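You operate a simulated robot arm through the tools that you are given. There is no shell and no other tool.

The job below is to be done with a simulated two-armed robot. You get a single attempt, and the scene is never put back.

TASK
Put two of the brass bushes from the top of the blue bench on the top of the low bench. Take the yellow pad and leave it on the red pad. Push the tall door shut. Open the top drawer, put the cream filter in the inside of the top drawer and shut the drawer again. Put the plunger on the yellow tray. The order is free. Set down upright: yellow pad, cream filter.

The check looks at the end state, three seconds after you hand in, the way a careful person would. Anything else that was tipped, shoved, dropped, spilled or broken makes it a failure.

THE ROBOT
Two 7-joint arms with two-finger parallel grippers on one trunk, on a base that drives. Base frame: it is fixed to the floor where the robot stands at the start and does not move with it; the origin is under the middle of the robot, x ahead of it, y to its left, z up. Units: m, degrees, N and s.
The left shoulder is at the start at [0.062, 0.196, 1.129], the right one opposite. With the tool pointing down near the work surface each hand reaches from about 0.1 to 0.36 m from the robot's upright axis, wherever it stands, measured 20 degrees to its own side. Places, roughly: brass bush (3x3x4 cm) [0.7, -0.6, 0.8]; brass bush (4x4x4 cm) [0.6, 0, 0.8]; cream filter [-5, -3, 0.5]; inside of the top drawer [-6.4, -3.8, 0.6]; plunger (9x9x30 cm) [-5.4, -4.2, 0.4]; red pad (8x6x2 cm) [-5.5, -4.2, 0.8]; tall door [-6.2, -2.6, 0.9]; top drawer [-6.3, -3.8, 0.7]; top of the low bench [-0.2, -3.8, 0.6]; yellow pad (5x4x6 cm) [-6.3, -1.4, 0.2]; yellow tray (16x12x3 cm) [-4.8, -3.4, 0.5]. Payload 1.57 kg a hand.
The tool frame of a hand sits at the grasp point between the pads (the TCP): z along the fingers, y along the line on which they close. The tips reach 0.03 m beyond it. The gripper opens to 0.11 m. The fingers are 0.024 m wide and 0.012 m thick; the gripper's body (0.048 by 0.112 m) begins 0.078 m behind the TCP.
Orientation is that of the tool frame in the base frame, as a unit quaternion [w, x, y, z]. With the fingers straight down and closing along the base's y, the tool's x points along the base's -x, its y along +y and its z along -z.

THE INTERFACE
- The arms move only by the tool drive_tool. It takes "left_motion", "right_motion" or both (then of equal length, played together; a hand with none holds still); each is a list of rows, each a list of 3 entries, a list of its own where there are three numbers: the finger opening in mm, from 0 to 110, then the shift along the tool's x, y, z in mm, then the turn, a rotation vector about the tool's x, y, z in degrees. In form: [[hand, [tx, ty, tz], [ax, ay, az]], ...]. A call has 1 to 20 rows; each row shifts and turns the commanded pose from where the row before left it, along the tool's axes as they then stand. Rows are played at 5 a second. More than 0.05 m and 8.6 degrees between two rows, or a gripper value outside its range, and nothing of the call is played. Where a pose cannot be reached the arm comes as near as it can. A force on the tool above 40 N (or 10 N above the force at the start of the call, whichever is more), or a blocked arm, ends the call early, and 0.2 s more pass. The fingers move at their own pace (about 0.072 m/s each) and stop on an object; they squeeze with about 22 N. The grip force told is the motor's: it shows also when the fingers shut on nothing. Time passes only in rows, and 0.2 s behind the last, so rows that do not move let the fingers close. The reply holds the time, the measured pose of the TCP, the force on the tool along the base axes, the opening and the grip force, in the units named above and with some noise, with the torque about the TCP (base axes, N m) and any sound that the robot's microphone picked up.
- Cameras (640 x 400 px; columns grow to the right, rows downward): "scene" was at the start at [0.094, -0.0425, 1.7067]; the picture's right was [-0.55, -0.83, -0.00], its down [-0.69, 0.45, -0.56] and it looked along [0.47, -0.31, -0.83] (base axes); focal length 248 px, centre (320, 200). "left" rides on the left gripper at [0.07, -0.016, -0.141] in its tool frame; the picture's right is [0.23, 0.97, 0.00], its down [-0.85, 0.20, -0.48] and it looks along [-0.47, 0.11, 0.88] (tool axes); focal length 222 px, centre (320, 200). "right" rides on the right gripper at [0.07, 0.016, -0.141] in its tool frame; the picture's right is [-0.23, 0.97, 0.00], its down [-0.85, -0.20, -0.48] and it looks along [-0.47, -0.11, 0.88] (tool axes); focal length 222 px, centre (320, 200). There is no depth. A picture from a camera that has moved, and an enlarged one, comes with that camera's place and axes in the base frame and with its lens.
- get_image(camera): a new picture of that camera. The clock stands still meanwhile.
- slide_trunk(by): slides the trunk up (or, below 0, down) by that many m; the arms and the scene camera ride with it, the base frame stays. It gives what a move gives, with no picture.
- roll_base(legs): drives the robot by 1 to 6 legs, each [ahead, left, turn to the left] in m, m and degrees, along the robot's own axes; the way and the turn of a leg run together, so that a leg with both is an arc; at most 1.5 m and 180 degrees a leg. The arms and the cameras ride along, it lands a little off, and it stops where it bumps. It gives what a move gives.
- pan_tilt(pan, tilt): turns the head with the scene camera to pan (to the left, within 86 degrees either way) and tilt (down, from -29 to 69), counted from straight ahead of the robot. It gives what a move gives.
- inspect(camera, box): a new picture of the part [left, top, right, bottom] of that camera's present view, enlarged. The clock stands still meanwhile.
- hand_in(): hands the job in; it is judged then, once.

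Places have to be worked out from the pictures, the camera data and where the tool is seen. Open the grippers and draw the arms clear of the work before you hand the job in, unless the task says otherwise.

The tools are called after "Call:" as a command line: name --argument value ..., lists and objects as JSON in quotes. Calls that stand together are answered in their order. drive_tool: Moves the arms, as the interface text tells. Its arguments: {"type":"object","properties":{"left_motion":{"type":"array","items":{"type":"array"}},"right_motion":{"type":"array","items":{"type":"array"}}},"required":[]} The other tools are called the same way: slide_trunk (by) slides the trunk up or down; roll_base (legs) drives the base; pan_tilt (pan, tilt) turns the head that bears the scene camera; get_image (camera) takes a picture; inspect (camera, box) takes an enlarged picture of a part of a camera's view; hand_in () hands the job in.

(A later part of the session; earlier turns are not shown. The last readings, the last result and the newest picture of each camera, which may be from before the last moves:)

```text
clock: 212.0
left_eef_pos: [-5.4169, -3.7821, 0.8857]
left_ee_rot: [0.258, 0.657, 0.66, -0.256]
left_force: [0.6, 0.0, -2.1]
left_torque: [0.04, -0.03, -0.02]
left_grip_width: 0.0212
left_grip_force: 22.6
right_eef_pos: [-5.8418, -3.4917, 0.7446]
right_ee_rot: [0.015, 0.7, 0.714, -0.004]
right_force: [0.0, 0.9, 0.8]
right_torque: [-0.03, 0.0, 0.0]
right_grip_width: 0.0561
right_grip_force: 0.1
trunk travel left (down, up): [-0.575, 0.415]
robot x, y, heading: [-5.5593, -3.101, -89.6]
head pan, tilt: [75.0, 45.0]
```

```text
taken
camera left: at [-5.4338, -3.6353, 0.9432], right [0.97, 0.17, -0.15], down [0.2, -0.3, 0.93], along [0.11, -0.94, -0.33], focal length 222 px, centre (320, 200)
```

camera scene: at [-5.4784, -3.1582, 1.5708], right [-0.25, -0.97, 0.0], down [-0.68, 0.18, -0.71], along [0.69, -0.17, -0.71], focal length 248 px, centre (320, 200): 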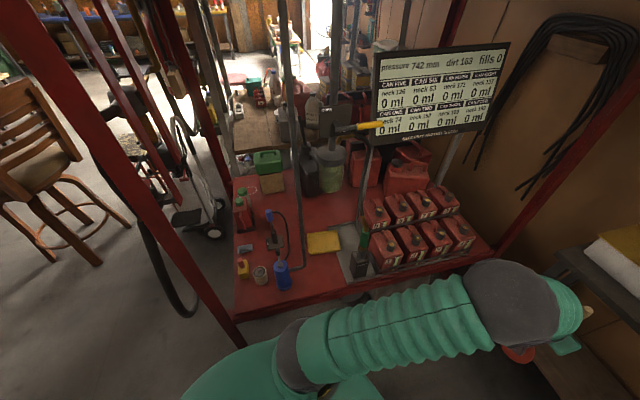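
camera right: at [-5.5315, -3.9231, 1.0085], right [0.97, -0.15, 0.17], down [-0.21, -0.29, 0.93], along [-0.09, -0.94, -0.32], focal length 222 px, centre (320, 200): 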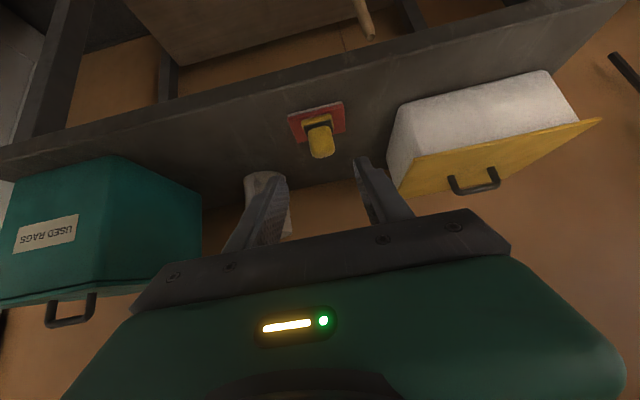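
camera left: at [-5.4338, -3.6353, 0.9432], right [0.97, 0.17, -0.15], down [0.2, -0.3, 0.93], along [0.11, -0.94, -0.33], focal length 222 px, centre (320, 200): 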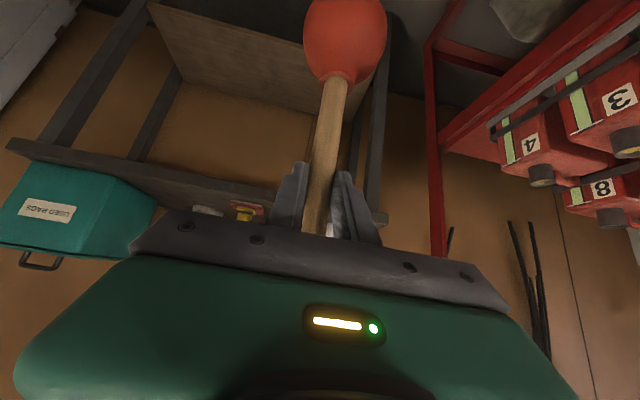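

Call:
inspect --camera "scene" --box '[210, 160, 370, 320]'

Call:
inspect --camera "scene" --box '[230, 120, 480, 276]'

```text
2.50 times, centred on (290, 240) of scene
camera zoom: at [-5.4784, -3.1582, 1.5708], right [-0.25, -0.97, 0.0], down [-0.68, 0.18, -0.71], along [0.69, -0.17, -0.71], focal length 619 px, centre (395, 100)
```

zoom: 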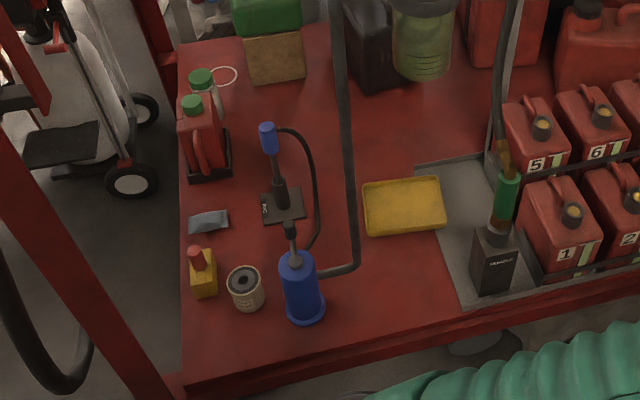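

```text
2.56 times, centred on (355, 198) of scene
camera zoom: at [-5.4784, -3.1582, 1.5708], right [-0.25, -0.97, 0.0], down [-0.68, 0.18, -0.71], along [0.69, -0.17, -0.71], focal length 634 px, centre (230, 205)
```

zoom: 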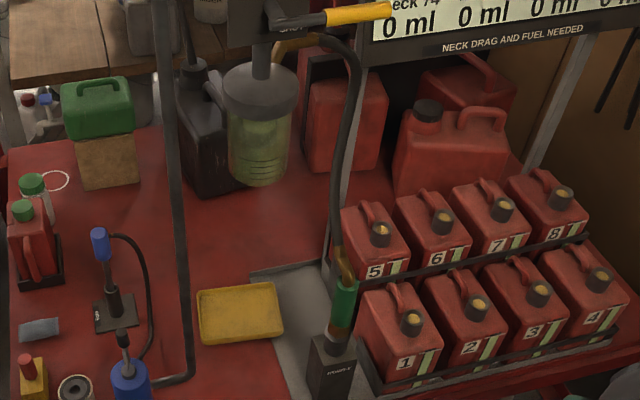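

Yellow tray centre ≈[-4.75,-3.36] and the cream filter ≈[-4.88,-3.03]; a clear lane to the tray runs along y≈−3.36 between the hanging hose (y≈−3.23) and the nozzle holder (y≈−3.50). Before turning I tuck both hands in.

Call:
drive_tool --left_motion '[[10, [23, 15, -22], [0, 0, 0]], [10, [23, 15, -22], [0, 0, 0]], [10, [23, 15, -22], [0, 0, 0]], [10, [23, 15, -22], [0, 0, 0]], [10, [0, 0, 0], [0, 0, 0]]]' --right_motion '[[56, [0, 40, 0], [0, 0, 0]], [56, [0, 40, 0], [0, 0, 0]], [56, [0, 40, 0], [0, 0, 0]], [56, [0, 40, 0], [0, 0, 0]], [56, [0, 0, 0], [0, 0, 0]]]'

Call:
pan_tilt --pan 0 --tilt 50

Call:
get_image --camera "scene"

```text
clock: 213.2
left_eef_pos: [-5.357, -3.655, 0.8878]
left_ee_rot: [0.258, 0.657, 0.66, -0.258]
left_force: [0.4, 0.2, -2.1]
left_torque: [0.02, 0.0, 0.04]
left_grip_width: 0.0215
left_grip_force: 21.7
right_eef_pos: [-5.6798, -3.4892, 0.7447]
right_ee_rot: [0.014, 0.701, 0.713, -0.004]
right_force: [0.3, 0.1, 0.7]
right_torque: [-0.01, -0.01, -0.02]
right_grip_width: 0.0562
right_grip_force: 0.1
trunk travel left (down, up): [-0.575, 0.415]
robot x, y, heading: [-5.5591, -3.1011, -89.4]
head pan, tilt: [75.0, 45.0]
```

```text
clock: 214.7
left_eef_pos: [-5.3575, -3.6543, 0.8898]
left_ee_rot: [0.258, 0.657, 0.661, -0.257]
left_force: [-0.7, 0.1, -2.5]
left_torque: [0.06, -0.02, 0.01]
left_grip_width: 0.0214
left_grip_force: 22.2
right_eef_pos: [-5.6803, -3.4887, 0.7457]
right_ee_rot: [0.015, 0.7, 0.714, -0.004]
right_force: [-0.6, 0.0, 0.2]
right_torque: [0.0, 0.01, 0.0]
right_grip_width: 0.0561
right_grip_force: 0.0
trunk travel left (down, up): [-0.575, 0.415]
robot x, y, heading: [-5.5576, -3.1017, -89.4]
head pan, tilt: [0.0, 50.0]
```

```text
taken
camera scene: at [-5.5546, -3.2143, 1.5638], right [-1.0, -0.01, 0.0], down [-0.01, 0.77, -0.64], along [0.01, -0.64, -0.77], focal length 248 px, centre (320, 200)
```

scene: 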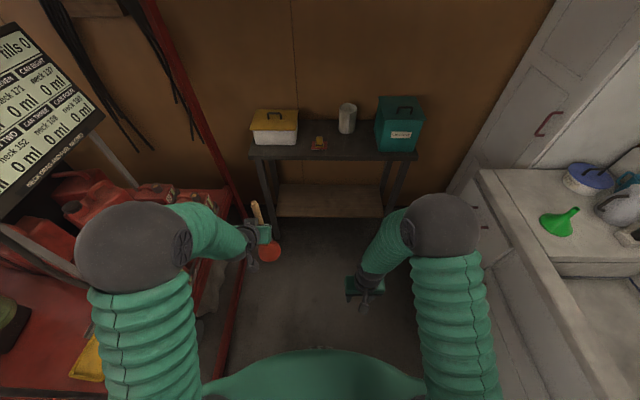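

Plunger is upright. I move to [-5.66,-3.3] and turn left to face the red bench.

Call:
roll_base --legs '[[0.19, -0.1, 0], [0, 0, 89.5]]'

Call:
pan_tilt --pan 0 --tilt 40

Call:
get_image --camera "scene"

Call:
get_image --camera "left"

```text
clock: 220.1
left_eef_pos: [-5.101, -3.0977, 0.8893]
left_ee_rot: [0.365, -0.001, 0.931, 0.0]
left_force: [0.4, -0.1, -2.6]
left_torque: [-0.02, 0.06, -0.02]
left_grip_width: 0.0214
left_grip_force: 21.6
right_eef_pos: [-5.2686, -3.419, 0.7458]
right_ee_rot: [0.013, -0.007, 1.0, 0.007]
right_force: [0.4, 0.0, 0.2]
right_torque: [-0.01, -0.04, -0.02]
right_grip_width: 0.0558
right_grip_force: 0.0
trunk travel left (down, up): [-0.575, 0.415]
robot x, y, heading: [-5.6547, -3.2949, 0.5]
head pan, tilt: [0.0, 50.0]
```

```text
clock: 220.9
left_eef_pos: [-5.1023, -3.0967, 0.8893]
left_ee_rot: [0.364, 0.0, 0.931, 0.0]
left_force: [-0.8, 0.3, -2.1]
left_torque: [0.0, 0.06, 0.02]
left_grip_width: 0.0212
left_grip_force: 22.0
right_eef_pos: [-5.2694, -3.4177, 0.7468]
right_ee_rot: [0.014, -0.008, 1.0, 0.006]
right_force: [0.0, 0.7, -0.2]
right_torque: [0.06, 0.04, 0.0]
right_grip_width: 0.0559
right_grip_force: 0.0
trunk travel left (down, up): [-0.575, 0.415]
robot x, y, heading: [-5.6547, -3.2917, 0.4]
head pan, tilt: [0.0, 40.0]
```

```text
taken
camera scene: at [-5.5341, -3.2944, 1.5779], right [0.01, -1.0, 0.0], down [-0.65, 0.0, -0.76], along [0.76, 0.0, -0.65], focal length 248 px, centre (320, 200)
```

scene: 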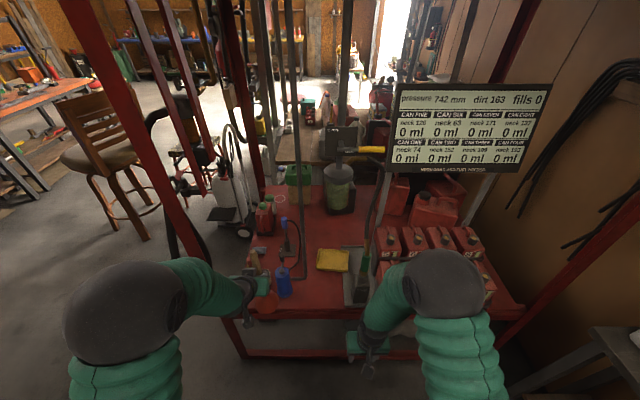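

```text
taken
camera left: at [-5.2497, -3.1137, 0.9467], right [-0.17, 0.97, -0.16], down [0.3, 0.2, 0.93], along [0.94, 0.11, -0.33], focal length 222 px, centre (320, 200)
```

left: 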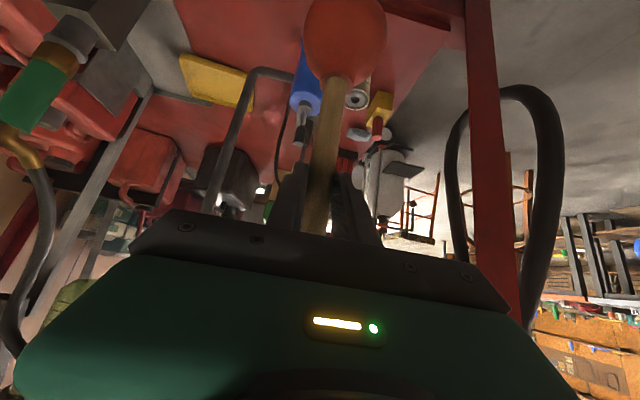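

Call:
inspect --camera "scene" --box '[220, 160, 420, 310]'

Call:
drive_tool --right_motion '[[56, [0, 0, -45], [0, 0, 0]], [56, [0, 0, -45], [0, 0, 0]], [56, [0, 0, -45], [0, 0, 0]], [56, [30, 0, 0], [0, 0, 0]], [56, [0, 0, 0], [0, 0, 0]]]'

```text
2.67 times, centred on (320, 235) of scene
camera zoom: at [-5.5341, -3.2944, 1.5779], right [0.01, -1.0, 0.0], down [-0.65, 0.0, -0.76], along [0.76, 0.0, -0.65], focal length 661 px, centre (320, 107)
```

zoom: 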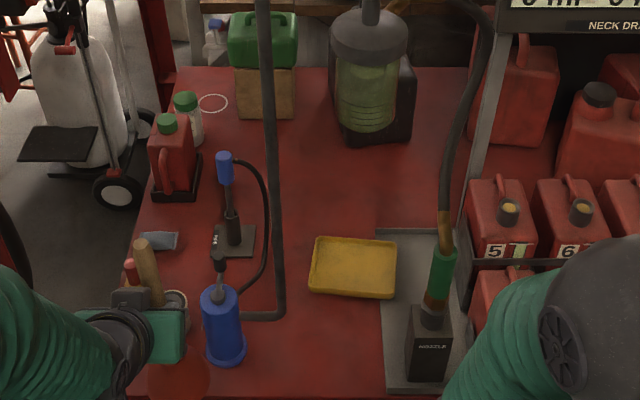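

```text
clock: 222.1
left_eef_pos: [-5.101, -3.0982, 0.8893]
left_ee_rot: [0.364, -0.001, 0.931, 0.0]
left_force: [1.0, 0.0, -2.7]
left_torque: [0.0, 0.05, -0.02]
left_grip_width: 0.0214
left_grip_force: 21.9
right_eef_pos: [-5.3021, -3.4204, 0.8817]
right_ee_rot: [0.014, -0.007, 1.0, 0.007]
right_force: [0.5, 0.7, 0.6]
right_torque: [-0.02, 0.02, 0.0]
right_grip_width: 0.0562
right_grip_force: 0.0
trunk travel left (down, up): [-0.575, 0.415]
robot x, y, heading: [-5.6526, -3.2954, 0.2]
head pan, tilt: [0.0, 40.0]
```

Lane is clear: hose at y≈−3.222, holder edge y≈−3.43, tray centre ≈[-4.755,-3.36]. I strafe right so the plunger's line is y≈−3.34, then approach partway.

Call:
roll_base --legs '[[0, -0.243, 0]]'

Call:
get_image --camera "left"

Call:
get_image --camera "scene"

```text
clock: 223.8
left_eef_pos: [-5.1014, -3.3279, 0.8868]
left_ee_rot: [0.365, -0.004, 0.931, -0.004]
left_force: [-0.5, -0.1, -2.3]
left_torque: [0.01, 0.04, -0.01]
left_grip_width: 0.0214
left_grip_force: 21.6
right_eef_pos: [-5.3007, -3.6515, 0.8823]
right_ee_rot: [0.014, -0.01, 1.0, 0.002]
right_force: [0.0, 0.7, 0.4]
right_torque: [-0.03, 0.01, -0.02]
right_grip_width: 0.0559
right_grip_force: 0.1
trunk travel left (down, up): [-0.575, 0.415]
robot x, y, heading: [-5.6493, -3.5406, 0.7]
head pan, tilt: [0.0, 40.0]
```

```text
taken
camera left: at [-5.2484, -3.3456, 0.9448], right [-0.17, 0.97, -0.17], down [0.3, 0.21, 0.93], along [0.94, 0.11, -0.33], focal length 222 px, centre (320, 200)
```

left: 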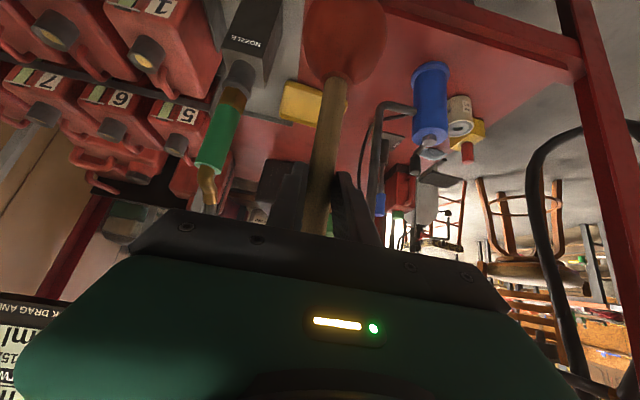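

```text
taken
camera scene: at [-5.5325, -3.5211, 1.5778], right [0.01, -1.0, 0.01], down [-0.64, -0.01, -0.76], along [0.76, 0.0, -0.64], focal length 248 px, centre (320, 200)
```

scene: 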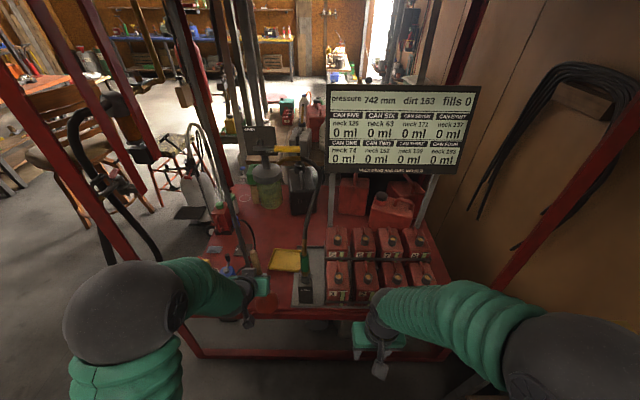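

Lined up with the tray. I roll forward 0.17 m and check clearances.

Call:
roll_base --legs '[[0.17, 0, 0]]'

Call:
get_image --camera "left"

Call:
inspect --camera "scene" --box '[200, 180, 400, 305]'

```text
clock: 225.3
left_eef_pos: [-4.9324, -3.3324, 0.8904]
left_ee_rot: [0.365, -0.003, 0.931, -0.001]
left_force: [0.7, 0.5, -2.1]
left_torque: [-0.03, 0.05, -0.01]
left_grip_width: 0.0215
left_grip_force: 22.0
right_eef_pos: [-5.132, -3.6558, 0.8832]
right_ee_rot: [0.015, -0.01, 1.0, 0.007]
right_force: [0.9, -0.2, 0.7]
right_torque: [-0.03, 0.01, 0.0]
right_grip_width: 0.0562
right_grip_force: 0.1
trunk travel left (down, up): [-0.575, 0.415]
robot x, y, heading: [-5.4801, -3.5339, 0.8]
head pan, tilt: [0.0, 40.0]
```

```text
taken
camera left: at [-5.0795, -3.3496, 0.9472], right [-0.17, 0.97, -0.16], down [0.3, 0.2, 0.93], along [0.94, 0.11, -0.33], focal length 222 px, centre (320, 200)
```

left: 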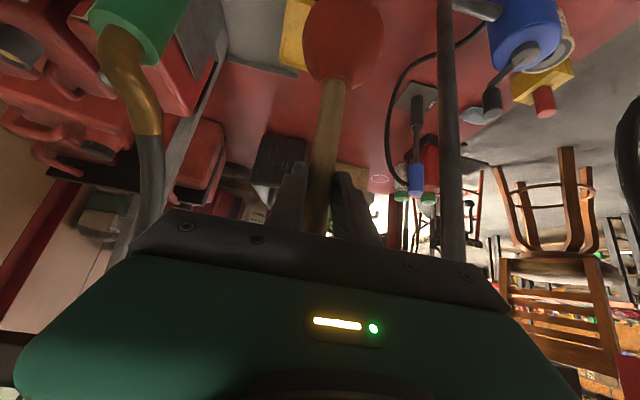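

```text
3.20 times, centred on (300, 242) of scene
camera zoom: at [-5.3639, -3.5306, 1.5782], right [0.01, -1.0, 0.0], down [-0.64, -0.01, -0.77], along [0.77, 0.01, -0.64], focal length 793 px, centre (384, 64)
```

zoom: 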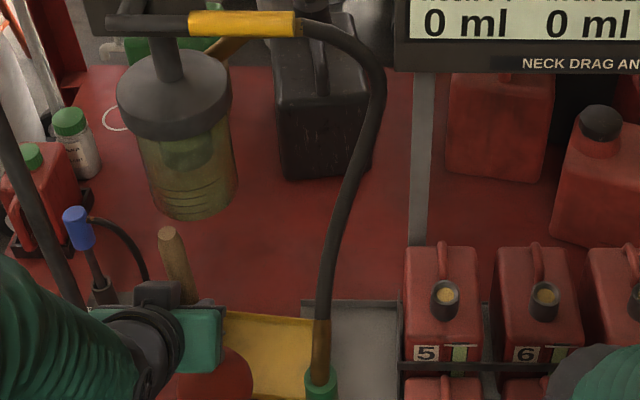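

Important: a sight-glass jar hangs right over the lane, bottom at ≈[-4.88,-3.344,0.99]. I lower the trunk before going any further so the handle (top ≈0.99) and wrist pass beneath it.

Call:
slide_trunk --by -0.13

Call:
get_image --camera "scene"

Call:
get_image --camera "left"

Call:
get_image --camera "right"

```text
clock: 226.9
left_eef_pos: [-4.9328, -3.3333, 0.7607]
left_ee_rot: [0.366, -0.002, 0.931, 0.0]
left_force: [-0.2, 0.2, -1.8]
left_torque: [-0.01, 0.04, 0.02]
left_grip_width: 0.0214
left_grip_force: 21.8
right_eef_pos: [-5.1325, -3.6581, 0.752]
right_ee_rot: [0.015, -0.011, 1.0, 0.008]
right_force: [0.1, 0.3, -0.9]
right_torque: [0.02, -0.02, 0.01]
right_grip_width: 0.056
right_grip_force: 0.1
trunk travel left (down, up): [-0.445, 0.545]
robot x, y, heading: [-5.4819, -3.535, 0.6]
head pan, tilt: [0.0, 40.0]
```

```text
taken
camera scene: at [-5.3625, -3.534, 1.448], right [0.01, -1.0, 0.0], down [-0.64, -0.01, -0.76], along [0.76, 0.01, -0.64], focal length 248 px, centre (320, 200)
```

scene: 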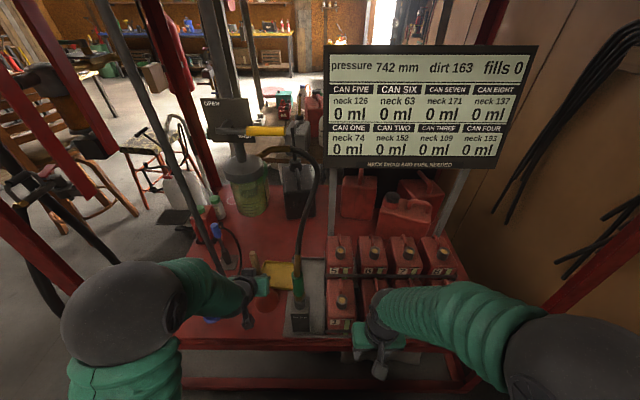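

```text
taken
camera left: at [-5.0796, -3.3516, 0.8176], right [-0.17, 0.97, -0.16], down [0.3, 0.2, 0.93], along [0.94, 0.11, -0.33], focal length 222 px, centre (320, 200)
```

left: 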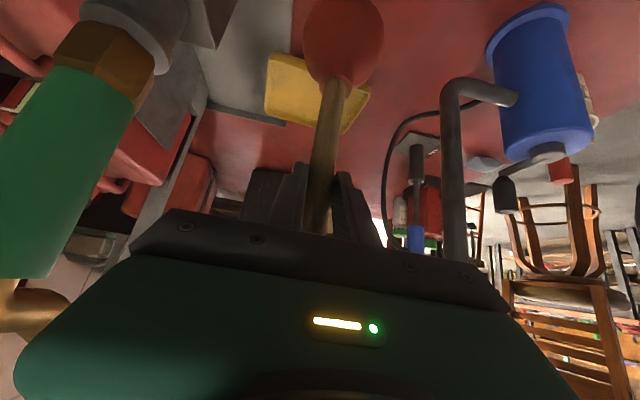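

```text
taken
camera right: at [-5.2053, -3.6444, 0.892], right [0.21, 0.98, 0.02], down [0.84, -0.19, 0.5], along [0.49, -0.09, -0.87], focal length 222 px, centre (320, 200)
```

right: 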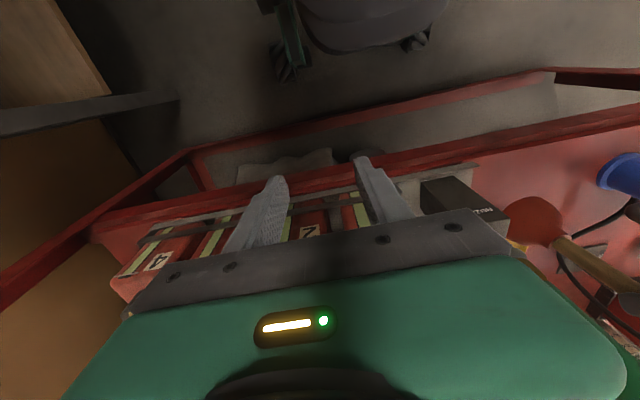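

The jar bottom is ≈0.98, so I want the forearm flatter beneath it. I back out a little, then lower the trunk while raising both hands relative to it.

Call:
roll_base --legs '[[-0.13, 0, -0.6]]'

Call:
drive_tool --left_motion '[[10, [-24, 0, -25], [0, 0, 0]], [10, [-24, 0, -25], [0, 0, 0]], [10, [-24, 0, -25], [0, 0, 0]], [10, [-24, 0, -25], [0, 0, 0]], [10, [0, 0, 0], [0, 0, 0]]]' --right_motion '[[56, [0, 0, -40], [0, 0, 0]], [56, [0, 0, -40], [0, 0, 0]], [56, [0, 0, -40], [0, 0, 0]], [56, [0, 0, -40], [0, 0, 0]], [56, [0, 0, 0], [0, 0, 0]]]'

Call:
slide_trunk --by -0.17

Call:
get_image --camera "scene"

Call:
get_image --camera "left"

```text
clock: 228.2
left_eef_pos: [-5.0592, -3.3414, 0.7611]
left_ee_rot: [0.365, 0.004, 0.931, -0.002]
left_force: [-0.8, -0.6, -1.8]
left_torque: [-0.01, 0.02, 0.02]
left_grip_width: 0.0214
left_grip_force: 22.4
right_eef_pos: [-5.2625, -3.6622, 0.7529]
right_ee_rot: [0.014, -0.005, 1.0, 0.007]
right_force: [-0.5, 0.4, 0.1]
right_torque: [-0.02, -0.02, 0.01]
right_grip_width: 0.0559
right_grip_force: 0.0
trunk travel left (down, up): [-0.445, 0.545]
robot x, y, heading: [-5.6108, -3.5376, 0.1]
head pan, tilt: [0.0, 40.0]
```

```text
clock: 229.4
left_eef_pos: [-5.0576, -3.3416, 0.9005]
left_ee_rot: [0.365, 0.003, 0.931, -0.002]
left_force: [0.4, 0.0, -3.0]
left_torque: [0.01, 0.04, 0.03]
left_grip_width: 0.0214
left_grip_force: 21.9
right_eef_pos: [-5.2681, -3.6661, 0.912]
right_ee_rot: [0.015, -0.005, 1.0, 0.007]
right_force: [0.4, 0.2, 0.1]
right_torque: [-0.01, 0.04, -0.02]
right_grip_width: 0.0559
right_grip_force: 0.0
trunk travel left (down, up): [-0.445, 0.545]
robot x, y, heading: [-5.6108, -3.5352, 0.0]
head pan, tilt: [0.0, 40.0]
```

```text
clock: 231.3
left_eef_pos: [-5.0591, -3.3411, 0.7312]
left_ee_rot: [0.366, 0.004, 0.93, -0.002]
left_force: [-1.2, 0.3, -2.0]
left_torque: [-0.01, 0.05, 0.0]
left_grip_width: 0.0215
left_grip_force: 21.8
right_eef_pos: [-5.2683, -3.665, 0.7422]
right_ee_rot: [0.016, -0.005, 1.0, 0.007]
right_force: [0.9, -0.5, 0.4]
right_torque: [0.01, 0.0, -0.02]
right_grip_width: 0.0562
right_grip_force: 0.0
trunk travel left (down, up): [-0.275, 0.715]
robot x, y, heading: [-5.609, -3.5367, 0.1]
head pan, tilt: [0.0, 40.0]
```

```text
taken
camera scene: at [-5.4926, -3.5362, 1.2781], right [0.0, -1.0, 0.0], down [-0.64, 0.0, -0.77], along [0.77, 0.0, -0.64], focal length 248 px, centre (320, 200)
```

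scene: 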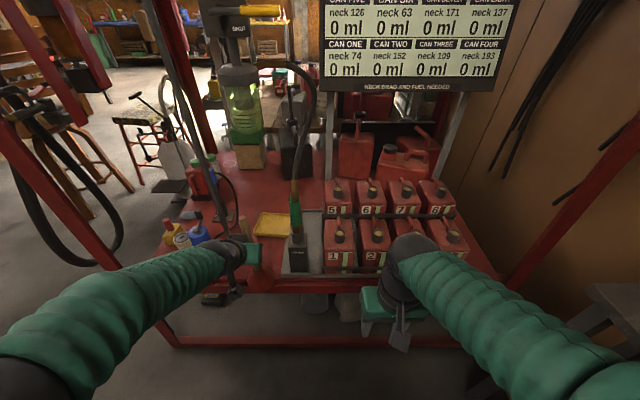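

```text
taken
camera left: at [-5.2061, -3.3564, 0.7875], right [-0.16, 0.97, -0.16], down [0.3, 0.2, 0.93], along [0.94, 0.1, -0.32], focal length 222 px, centre (320, 200)
```

left: 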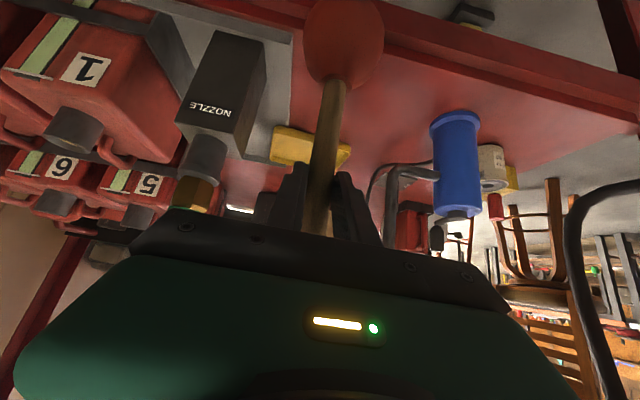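

The forearm now lies flat. I raise the hand 20 mm and roll forward 0.17 m.

Call:
drive_tool --left_motion '[[10, [-13.7, -5, -14.5], [0, 0, 0]], [10, [0, 0, 0], [0, 0, 0]]]'

Call:
roll_base --legs '[[0.17, 0, 0]]'

Call:
get_image --camera "scene"

Call:
get_image --camera "left"

Call:
get_image --camera "right"

```text
clock: 231.9
left_eef_pos: [-5.0588, -3.3464, 0.7494]
left_ee_rot: [0.366, 0.004, 0.93, -0.002]
left_force: [0.6, 0.2, -2.6]
left_torque: [-0.02, 0.06, 0.0]
left_grip_width: 0.0216
left_grip_force: 21.5
right_eef_pos: [-5.2687, -3.6647, 0.744]
right_ee_rot: [0.015, -0.004, 1.0, 0.007]
right_force: [0.0, -0.1, 0.6]
right_torque: [0.0, 0.0, 0.02]
right_grip_width: 0.0559
right_grip_force: 0.0
trunk travel left (down, up): [-0.275, 0.715]
robot x, y, heading: [-5.6113, -3.538, 0.1]
head pan, tilt: [0.0, 40.0]
```

```text
clock: 233.4
left_eef_pos: [-4.8858, -3.3495, 0.7496]
left_ee_rot: [0.365, 0.005, 0.931, -0.003]
left_force: [0.6, -0.3, -2.7]
left_torque: [0.0, 0.06, 0.04]
left_grip_width: 0.0214
left_grip_force: 22.2
right_eef_pos: [-5.0982, -3.6676, 0.7419]
right_ee_rot: [0.015, -0.002, 1.0, 0.007]
right_force: [0.8, 0.3, -0.3]
right_torque: [0.0, 0.01, 0.03]
right_grip_width: 0.0559
right_grip_force: 0.0
trunk travel left (down, up): [-0.275, 0.715]
robot x, y, heading: [-5.4402, -3.5341, -0.3]
head pan, tilt: [0.0, 40.0]
```

```text
taken
camera scene: at [-5.3191, -3.5374, 1.2778], right [-0.01, -1.0, 0.0], down [-0.65, 0.0, -0.76], along [0.76, 0.0, -0.65], focal length 248 px, centre (320, 200)
```

scene: 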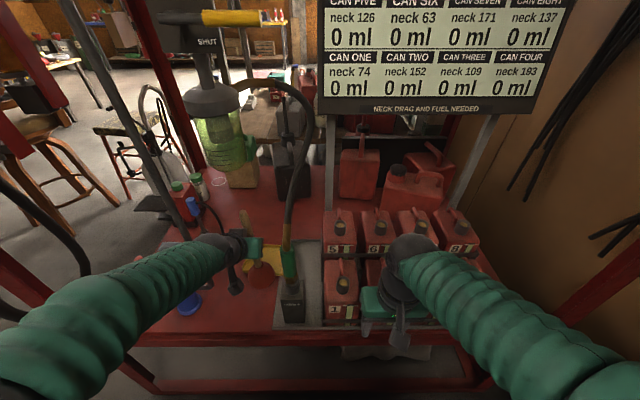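

```text
taken
camera left: at [-5.0323, -3.3639, 0.8063], right [-0.15, 0.98, -0.16], down [0.3, 0.2, 0.93], along [0.94, 0.1, -0.33], focal length 222 px, centre (320, 200)
```

left: 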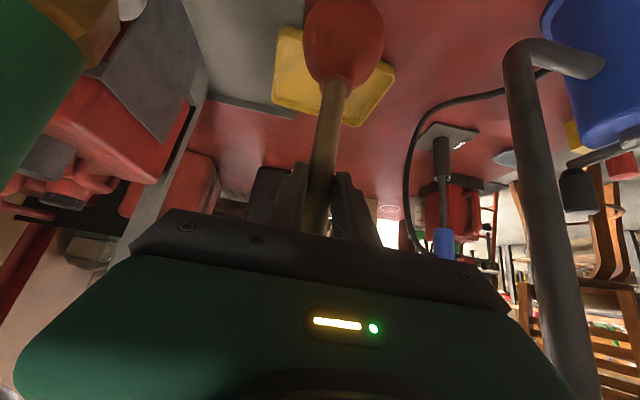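

```text
taken
camera right: at [-5.1702, -3.6528, 0.8817], right [0.22, 0.97, 0.02], down [0.84, -0.2, 0.5], along [0.49, -0.09, -0.87], focal length 222 px, centre (320, 200)
```

right: 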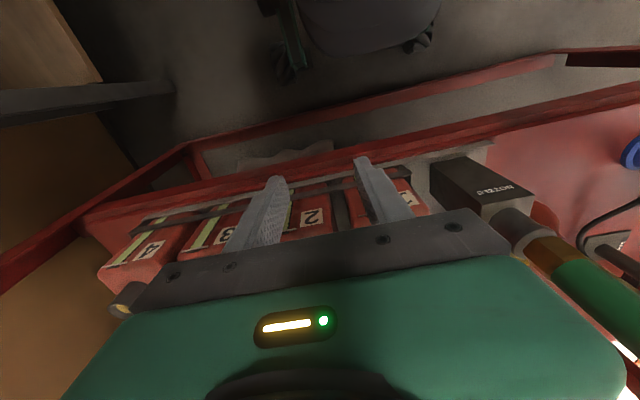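

The hanging hose is really at ≈[-4.932,-3.228], and the forearm coming from the left would touch it. I back off and will use a straighter, more extended arm: trunk up 0.17, hand down again.

Call:
roll_base --legs '[[-0.15, 0, 0.3]]'

Call:
slide_trunk --by 0.17

Call:
drive_tool --left_motion '[[10, [20, 0, 21], [0, 0, 0]], [10, [20, 0, 21], [0, 0, 0]], [10, [20, 0, 21], [0, 0, 0]], [10, [20, 0, 21], [0, 0, 0]], [10, [20, 0, 21], [0, 0, 0]], [10, [16, 0, 18], [0, 0, 0]], [10, [0, 0, 0], [0, 0, 0]]]'

Call:
get_image --camera "scene"

```text
clock: 234.7
left_eef_pos: [-5.0365, -3.3443, 0.7514]
left_ee_rot: [0.366, 0.001, 0.931, -0.001]
left_force: [-0.6, 0.4, -1.4]
left_torque: [-0.02, 0.07, 0.04]
left_grip_width: 0.0212
left_grip_force: 21.2
right_eef_pos: [-5.2452, -3.6639, 0.7427]
right_ee_rot: [0.017, -0.007, 1.0, 0.007]
right_force: [-0.5, -0.1, 0.4]
right_torque: [-0.03, 0.03, 0.01]
right_grip_width: 0.0559
right_grip_force: 0.1
trunk travel left (down, up): [-0.275, 0.715]
robot x, y, heading: [-5.5872, -3.5378, 0.2]
head pan, tilt: [0.0, 40.0]
```

```text
clock: 236.7
left_eef_pos: [-5.0357, -3.3433, 0.9209]
left_ee_rot: [0.367, 0.001, 0.93, -0.001]
left_force: [-0.7, -0.2, -1.9]
left_torque: [0.02, 0.06, -0.03]
left_grip_width: 0.0212
left_grip_force: 22.1
right_eef_pos: [-5.2446, -3.664, 0.9123]
right_ee_rot: [0.015, -0.006, 1.0, 0.007]
right_force: [0.0, -0.5, -0.3]
right_torque: [-0.01, -0.01, 0.03]
right_grip_width: 0.0561
right_grip_force: 0.1
trunk travel left (down, up): [-0.445, 0.545]
robot x, y, heading: [-5.5878, -3.5351, 0.4]
head pan, tilt: [0.0, 40.0]
```

```text
clock: 238.2
left_eef_pos: [-5.0341, -3.345, 0.751]
left_ee_rot: [0.367, 0.001, 0.93, -0.002]
left_force: [-0.1, 0.1, -2.6]
left_torque: [0.0, 0.05, -0.03]
left_grip_width: 0.0213
left_grip_force: 21.9
right_eef_pos: [-5.244, -3.6641, 0.9131]
right_ee_rot: [0.016, -0.007, 1.0, 0.006]
right_force: [0.6, 0.0, 0.3]
right_torque: [0.0, 0.0, 0.03]
right_grip_width: 0.0558
right_grip_force: 0.1
trunk travel left (down, up): [-0.445, 0.545]
robot x, y, heading: [-5.5863, -3.5368, 0.1]
head pan, tilt: [0.0, 40.0]
```

```text
taken
camera scene: at [-5.4678, -3.5362, 1.4481], right [0.0, -1.0, 0.0], down [-0.64, 0.0, -0.77], along [0.77, 0.0, -0.64], focal length 248 px, centre (320, 200)
```

scene: 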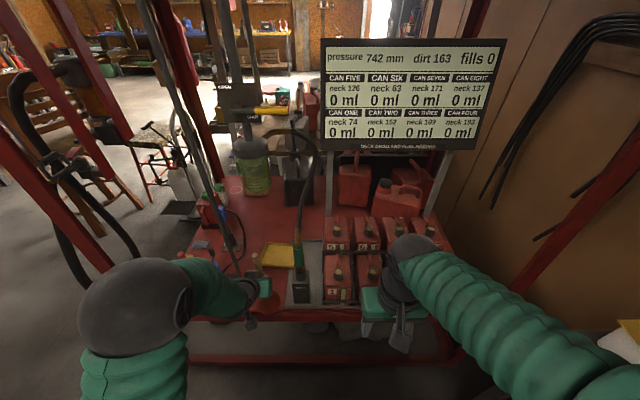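

Now I extend the left arm forward 15 cm with the base staying back, and check the forearm's line.

Call:
drive_tool --left_motion '[[10, [-27.5, 0, 26], [0, 0, 0]], [10, [-27.5, 0, 26], [0, 0, 0]], [10, [-27.5, 0, 26], [0, 0, 0]], [10, [-27.5, 0, 26], [0, 0, 0]], [10, [0, 0, 0], [0, 0, 0]]]'

Call:
get_image --camera "scene"

Call:
get_image --camera "left"

```text
clock: 239.4
left_eef_pos: [-4.8839, -3.3451, 0.7517]
left_ee_rot: [0.366, 0.001, 0.93, -0.001]
left_force: [0.3, -0.3, -2.1]
left_torque: [-0.03, 0.06, -0.04]
left_grip_width: 0.0213
left_grip_force: 22.0
right_eef_pos: [-5.2442, -3.6632, 0.9134]
right_ee_rot: [0.016, -0.006, 1.0, 0.007]
right_force: [0.3, 0.3, -0.6]
right_torque: [0.05, -0.02, 0.01]
right_grip_width: 0.0563
right_grip_force: 0.0
trunk travel left (down, up): [-0.445, 0.545]
robot x, y, heading: [-5.5865, -3.5379, 0.4]
head pan, tilt: [0.0, 40.0]
```

```text
taken
camera scene: at [-5.4673, -3.5362, 1.448], right [0.0, -1.0, 0.0], down [-0.64, 0.0, -0.76], along [0.76, 0.0, -0.64], focal length 248 px, centre (320, 200)
```

scene: 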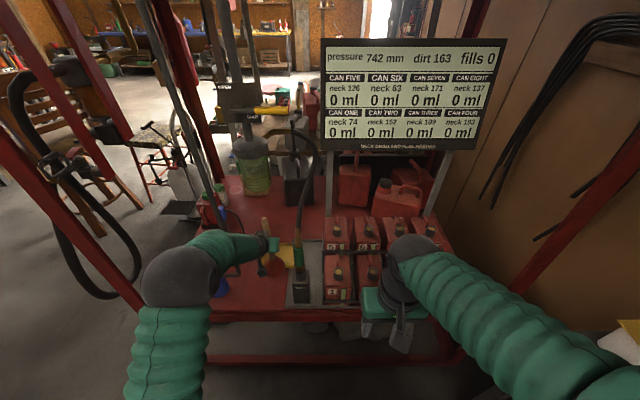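

```text
taken
camera left: at [-5.0319, -3.3617, 0.8076], right [-0.16, 0.97, -0.16], down [0.3, 0.2, 0.93], along [0.94, 0.11, -0.32], focal length 222 px, centre (320, 200)
```

left: 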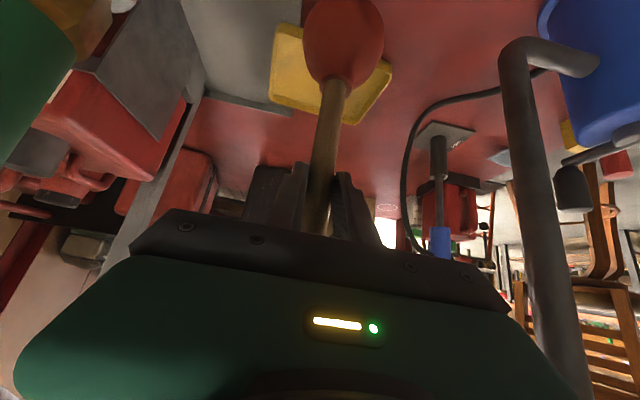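

The elbow swings in as hoped (forearm now nearly along x). I extend another 6 cm.

Call:
drive_tool --left_motion '[[10, [-23, 0, 22], [0, 0, 0]], [10, [-23, 0, 22], [0, 0, 0]], [10, [0, 0, 0], [0, 0, 0]]]'

Call:
get_image --camera "scene"

Call:
get_image --camera "left"

```text
clock: 240.2
left_eef_pos: [-4.821, -3.344, 0.7505]
left_ee_rot: [0.366, 0.001, 0.93, -0.001]
left_force: [0.3, -0.1, -2.7]
left_torque: [-0.01, 0.04, 0.03]
left_grip_width: 0.0213
left_grip_force: 22.3
right_eef_pos: [-5.2449, -3.6632, 0.9126]
right_ee_rot: [0.017, -0.007, 1.0, 0.007]
right_force: [-0.3, -0.3, 0.3]
right_torque: [-0.01, -0.03, -0.02]
right_grip_width: 0.0559
right_grip_force: 0.0
trunk travel left (down, up): [-0.445, 0.545]
robot x, y, heading: [-5.5867, -3.5354, 0.0]
head pan, tilt: [0.0, 40.0]
```

```text
taken
camera scene: at [-5.4668, -3.5362, 1.448], right [0.0, -1.0, 0.0], down [-0.64, 0.0, -0.76], along [0.76, 0.0, -0.64], focal length 248 px, centre (320, 200)
```

scene: 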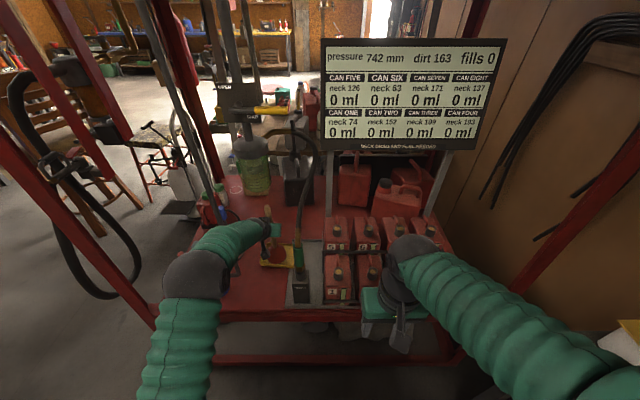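

```text
taken
camera left: at [-4.9684, -3.3602, 0.8075], right [-0.16, 0.97, -0.16], down [0.3, 0.2, 0.93], along [0.94, 0.11, -0.32], focal length 222 px, centre (320, 200)
```

left: 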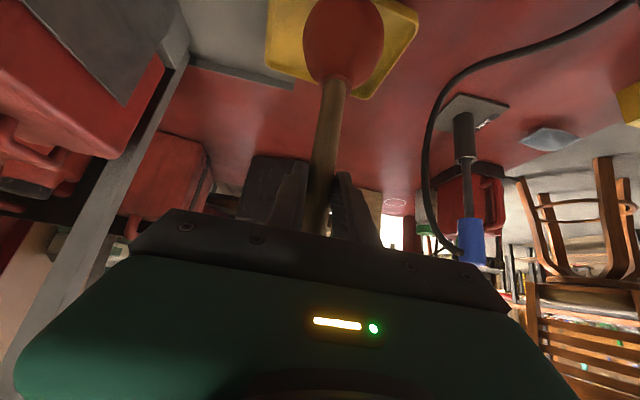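

Call:
inspect --camera "scene" --box '[150, 150, 350, 310]'

```text
2.50 times, centred on (250, 230) of scene
camera zoom: at [-5.4668, -3.5362, 1.448], right [0.0, -1.0, 0.0], down [-0.64, 0.0, -0.76], along [0.76, 0.0, -0.64], focal length 619 px, centre (495, 125)
```

zoom: 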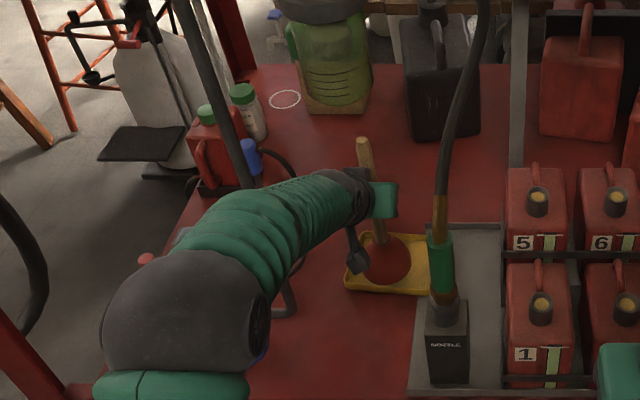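

The forearm has room beside the hose; tray rim is ≈0.537 and the cup bottom ≈0.57. I drop the hand 15 mm, shift 8 mm toward the tray centre, then roll 6.5 cm forward.

Call:
drive_tool --left_motion '[[10, [10.3, -8, 10.9], [0, 0, 0]], [10, [0, 0, 0], [0, 0, 0]]]'

Call:
roll_base --legs '[[0.065, 0, 0]]'

Call:
inspect --camera "scene" --box '[150, 130, 350, 290]'

Call:
get_image --camera "left"

```text
clock: 240.8
left_eef_pos: [-4.8223, -3.3528, 0.7356]
left_ee_rot: [0.367, 0.002, 0.93, -0.002]
left_force: [-0.3, 1.3, -2.1]
left_torque: [-0.02, 0.05, -0.03]
left_grip_width: 0.0213
left_grip_force: 21.9
right_eef_pos: [-5.2445, -3.6639, 0.913]
right_ee_rot: [0.015, -0.006, 1.0, 0.007]
right_force: [0.6, -0.2, 0.6]
right_torque: [-0.01, 0.0, 0.01]
right_grip_width: 0.0561
right_grip_force: 0.1
trunk travel left (down, up): [-0.445, 0.545]
robot x, y, heading: [-5.586, -3.5323, 0.2]
head pan, tilt: [0.0, 40.0]
```

```text
clock: 241.8
left_eef_pos: [-4.7548, -3.3522, 0.7319]
left_ee_rot: [0.366, 0.001, 0.931, -0.001]
left_force: [-0.8, 0.1, 0.1]
left_torque: [-0.06, 0.15, -0.02]
left_grip_width: 0.0216
left_grip_force: 22.0
right_eef_pos: [-5.1778, -3.6637, 0.9133]
right_ee_rot: [0.015, -0.006, 1.0, 0.007]
right_force: [0.6, 0.1, -0.6]
right_torque: [-0.01, 0.02, -0.01]
right_grip_width: 0.0556
right_grip_force: 0.0
trunk travel left (down, up): [-0.445, 0.545]
robot x, y, heading: [-5.5193, -3.5362, 0.1]
head pan, tilt: [0.0, 40.0]
```

```text
2.50 times, centred on (250, 210) of scene
camera zoom: at [-5.3994, -3.5356, 1.4476], right [0.0, -1.0, 0.0], down [-0.65, 0.0, -0.76], along [0.76, 0.0, -0.65], focal length 619 px, centre (495, 175)
```

zoom: 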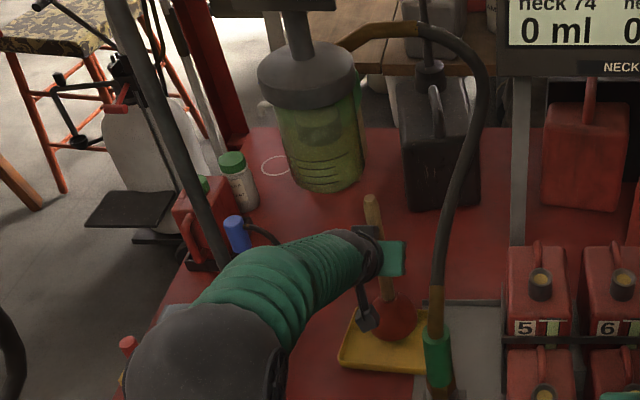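

```text
taken
camera left: at [-4.902, -3.369, 0.7902], right [-0.16, 0.97, -0.16], down [0.3, 0.2, 0.93], along [0.94, 0.11, -0.33], focal length 222 px, centre (320, 200)
```

left: 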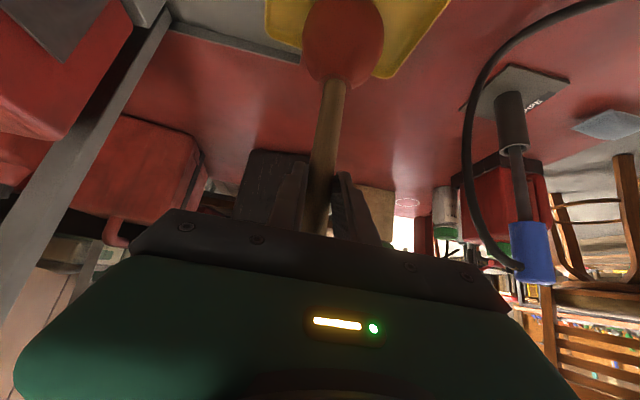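

The cup is over the tray's middle and the weight seems partly taken already. I read the force again and lower a little.

Call:
drive_tool --left_motion '[[10, [0, 0, 0], [0, 0, 0]], [10, [0, 0, 0], [0, 0, 0]]]'

Call:
inspect --camera "left" --box '[240, 0, 480, 150]'

Call:
inspect --camera "scene" --box '[230, 190, 310, 250]'

```text
clock: 242.4
left_eef_pos: [-4.7568, -3.3534, 0.7342]
left_ee_rot: [0.366, 0.002, 0.931, -0.002]
left_force: [0.6, -0.4, -3.0]
left_torque: [0.0, 0.06, -0.04]
left_grip_width: 0.0215
left_grip_force: 21.9
right_eef_pos: [-5.18, -3.6632, 0.9133]
right_ee_rot: [0.016, -0.006, 1.0, 0.007]
right_force: [-0.3, 0.4, -0.2]
right_torque: [-0.01, -0.01, 0.0]
right_grip_width: 0.0557
right_grip_force: 0.1
trunk travel left (down, up): [-0.445, 0.545]
robot x, y, heading: [-5.5186, -3.5368, -0.0]
head pan, tilt: [0.0, 40.0]
```

```text
2.67 times, centred on (360, 75) of left
camera zoom: at [-4.9037, -3.3691, 0.7914], right [-0.16, 0.97, -0.16], down [0.3, 0.2, 0.93], along [0.94, 0.11, -0.33], focal length 592 px, centre (213, 533)
```

zoom: 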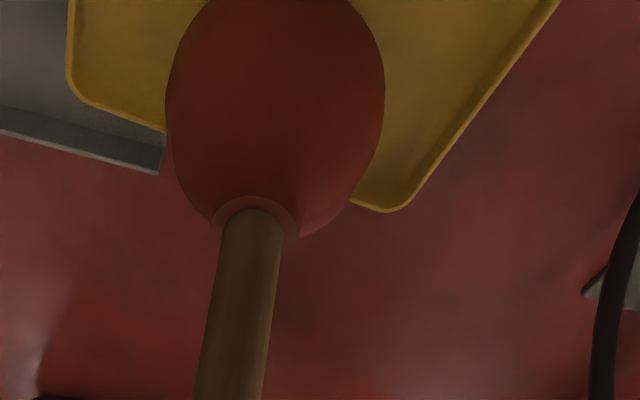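

```text
6.67 times, centred on (270, 220) of scene
camera zoom: at [-5.4006, -3.5359, 1.4478], right [0.0, -1.0, 0.0], down [-0.65, 0.0, -0.76], along [0.76, 0.0, -0.65], focal length 1652 px, centre (653, 67)
```

zoom: 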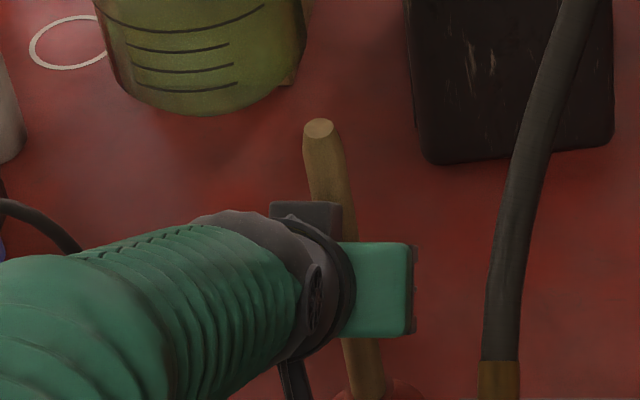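

Weight is still on the hand (−3 N), and the cup is centred over the tray. I lower 25 mm, then in small steps.

Call:
drive_tool --left_motion '[[10, [8.6, 0, 9], [0, 0, 0]], [10, [8.6, 0, 9], [0, 0, 0]], [10, [0, 0, 0], [0, 0, 0]]]'

Call:
drive_tool --left_motion '[[10, [3.4, 0, 3.6], [0, 0, 0]], [10, [0, 0, 0], [0, 0, 0]]]'

```text
clock: 243.2
left_eef_pos: [-4.758, -3.3535, 0.71]
left_ee_rot: [0.366, 0.002, 0.931, -0.002]
left_force: [0.0, 0.0, 1.0]
left_torque: [0.06, 0.03, 0.05]
left_grip_width: 0.0218
left_grip_force: 17.8
right_eef_pos: [-5.1822, -3.6654, 0.9128]
right_ee_rot: [0.016, -0.006, 1.0, 0.007]
right_force: [-0.6, -0.4, 0.4]
right_torque: [-0.01, -0.01, -0.01]
right_grip_width: 0.056
right_grip_force: 0.0
trunk travel left (down, up): [-0.445, 0.545]
robot x, y, heading: [-5.5231, -3.5351, 0.1]
head pan, tilt: [0.0, 40.0]
```

```text
clock: 243.8
left_eef_pos: [-4.7568, -3.3538, 0.7083]
left_ee_rot: [0.368, 0.0, 0.93, 0.0]
left_force: [-2.8, 0.1, 11.5]
left_torque: [-0.41, -0.27, -0.05]
left_grip_width: 0.0216
left_grip_force: 22.1
right_eef_pos: [-5.1826, -3.6647, 0.9149]
right_ee_rot: [0.017, -0.006, 1.0, 0.008]
right_force: [0.5, -0.1, 0.7]
right_torque: [-0.02, 0.0, 0.02]
right_grip_width: 0.056
right_grip_force: 0.1
trunk travel left (down, up): [-0.445, 0.545]
robot x, y, heading: [-5.5194, -3.5352, 0.3]
head pan, tilt: [0.0, 40.0]
```

Contact (11 N) – the cup rests on the tray floor. I ease 1 mm and open the fingers.

Call:
drive_tool --left_motion '[[20, [-0.9, 0, -1], [0, 0, 0]], [30, [0, 0, 0], [0, 0, 0]], [50, [0, 0, 0], [0, 0, 0]], [64, [0, 0, 0], [0, 0, 0]], [64, [0, 0, 0], [0, 0, 0]]]'

Call:
get_image --camera "left"

Call:
inspect --camera "scene" --box '[200, 150, 320, 250]'

```text
clock: 245.0
left_eef_pos: [-4.7571, -3.3526, 0.7065]
left_ee_rot: [0.367, 0.001, 0.93, 0.0]
left_force: [-0.6, -0.4, -0.4]
left_torque: [0.02, -0.04, 0.01]
left_grip_width: 0.064
left_grip_force: 0.0
right_eef_pos: [-5.1802, -3.6652, 0.9134]
right_ee_rot: [0.017, -0.006, 1.0, 0.007]
right_force: [-0.1, -1.0, 0.8]
right_torque: [-0.02, 0.02, 0.01]
right_grip_width: 0.0561
right_grip_force: 0.0
trunk travel left (down, up): [-0.445, 0.545]
robot x, y, heading: [-5.5203, -3.5379, -0.0]
head pan, tilt: [0.0, 40.0]
```

```text
taken
camera left: at [-4.9044, -3.3693, 0.7634], right [-0.16, 0.97, -0.16], down [0.3, 0.2, 0.93], along [0.94, 0.11, -0.32], focal length 222 px, centre (320, 200)
```

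left: 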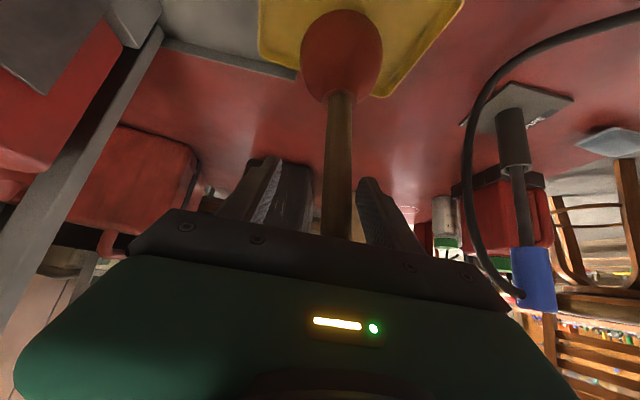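

```text
4.00 times, centred on (260, 200) of scene
camera zoom: at [-5.4019, -3.5362, 1.448], right [0.0, -1.0, 0.0], down [-0.64, 0.0, -0.76], along [0.76, 0.0, -0.64], focal length 991 px, centre (560, 200)
```

zoom: 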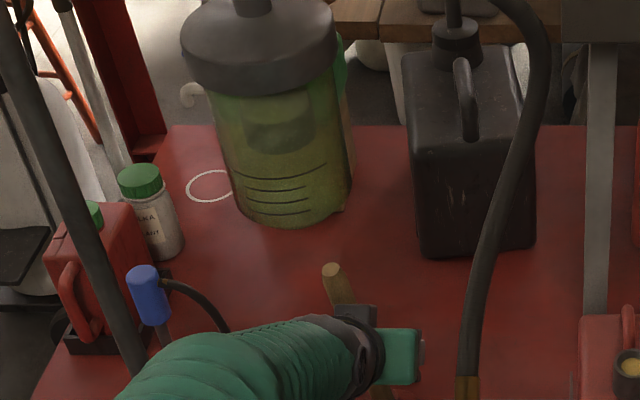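

The plunger stands upright in the tray. I withdraw the hand straight back, first with the arm, then the base.

Call:
drive_tool --left_motion '[[64, [21.7, 0, -20.6], [0, 0, 0]], [64, [21.7, 0, -20.6], [0, 0, 0]], [64, [0, 0, 0], [0, 0, 0]]]'

Call:
get_image --camera "left"

Call:
roll_base --legs '[[-0.16, 0, 0]]'

Call:
get_image --camera "scene"

```text
clock: 245.8
left_eef_pos: [-4.8168, -3.3524, 0.7085]
left_ee_rot: [0.367, 0.001, 0.93, 0.0]
left_force: [0.4, -0.4, -0.7]
left_torque: [0.0, 0.01, 0.02]
left_grip_width: 0.0641
left_grip_force: 0.1
right_eef_pos: [-5.1804, -3.6648, 0.9126]
right_ee_rot: [0.015, -0.006, 1.0, 0.007]
right_force: [0.1, 0.6, -0.6]
right_torque: [0.01, 0.01, -0.02]
right_grip_width: 0.0562
right_grip_force: 0.0
trunk travel left (down, up): [-0.445, 0.545]
robot x, y, heading: [-5.5222, -3.538, 0.3]
head pan, tilt: [0.0, 40.0]
```

```text
taken
camera left: at [-4.9642, -3.368, 0.7644], right [-0.16, 0.97, -0.16], down [0.3, 0.2, 0.93], along [0.94, 0.11, -0.32], focal length 222 px, centre (320, 200)
```

left: 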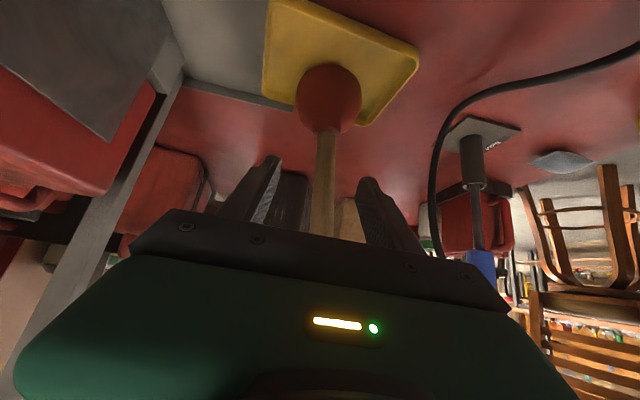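

```text
clock: 247.3
left_eef_pos: [-4.9761, -3.3526, 0.7088]
left_ee_rot: [0.367, 0.001, 0.93, -0.002]
left_force: [-0.3, -0.4, 0.6]
left_torque: [-0.01, -0.03, 0.0]
left_grip_width: 0.0642
left_grip_force: 0.2
right_eef_pos: [-5.3418, -3.6654, 0.9131]
right_ee_rot: [0.016, -0.005, 1.0, 0.007]
right_force: [-0.6, 0.4, 0.7]
right_torque: [0.02, -0.03, 0.0]
right_grip_width: 0.0561
right_grip_force: 0.1
trunk travel left (down, up): [-0.445, 0.545]
robot x, y, heading: [-5.679, -3.5343, 0.1]
head pan, tilt: [0.0, 40.0]
```

```text
taken
camera scene: at [-5.5623, -3.5367, 1.448], right [0.0, -1.0, 0.0], down [-0.64, 0.0, -0.77], along [0.77, 0.0, -0.64], focal length 248 px, centre (320, 200)
```

scene: 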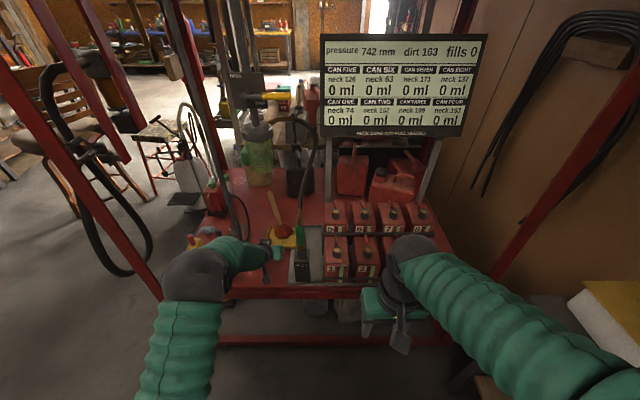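

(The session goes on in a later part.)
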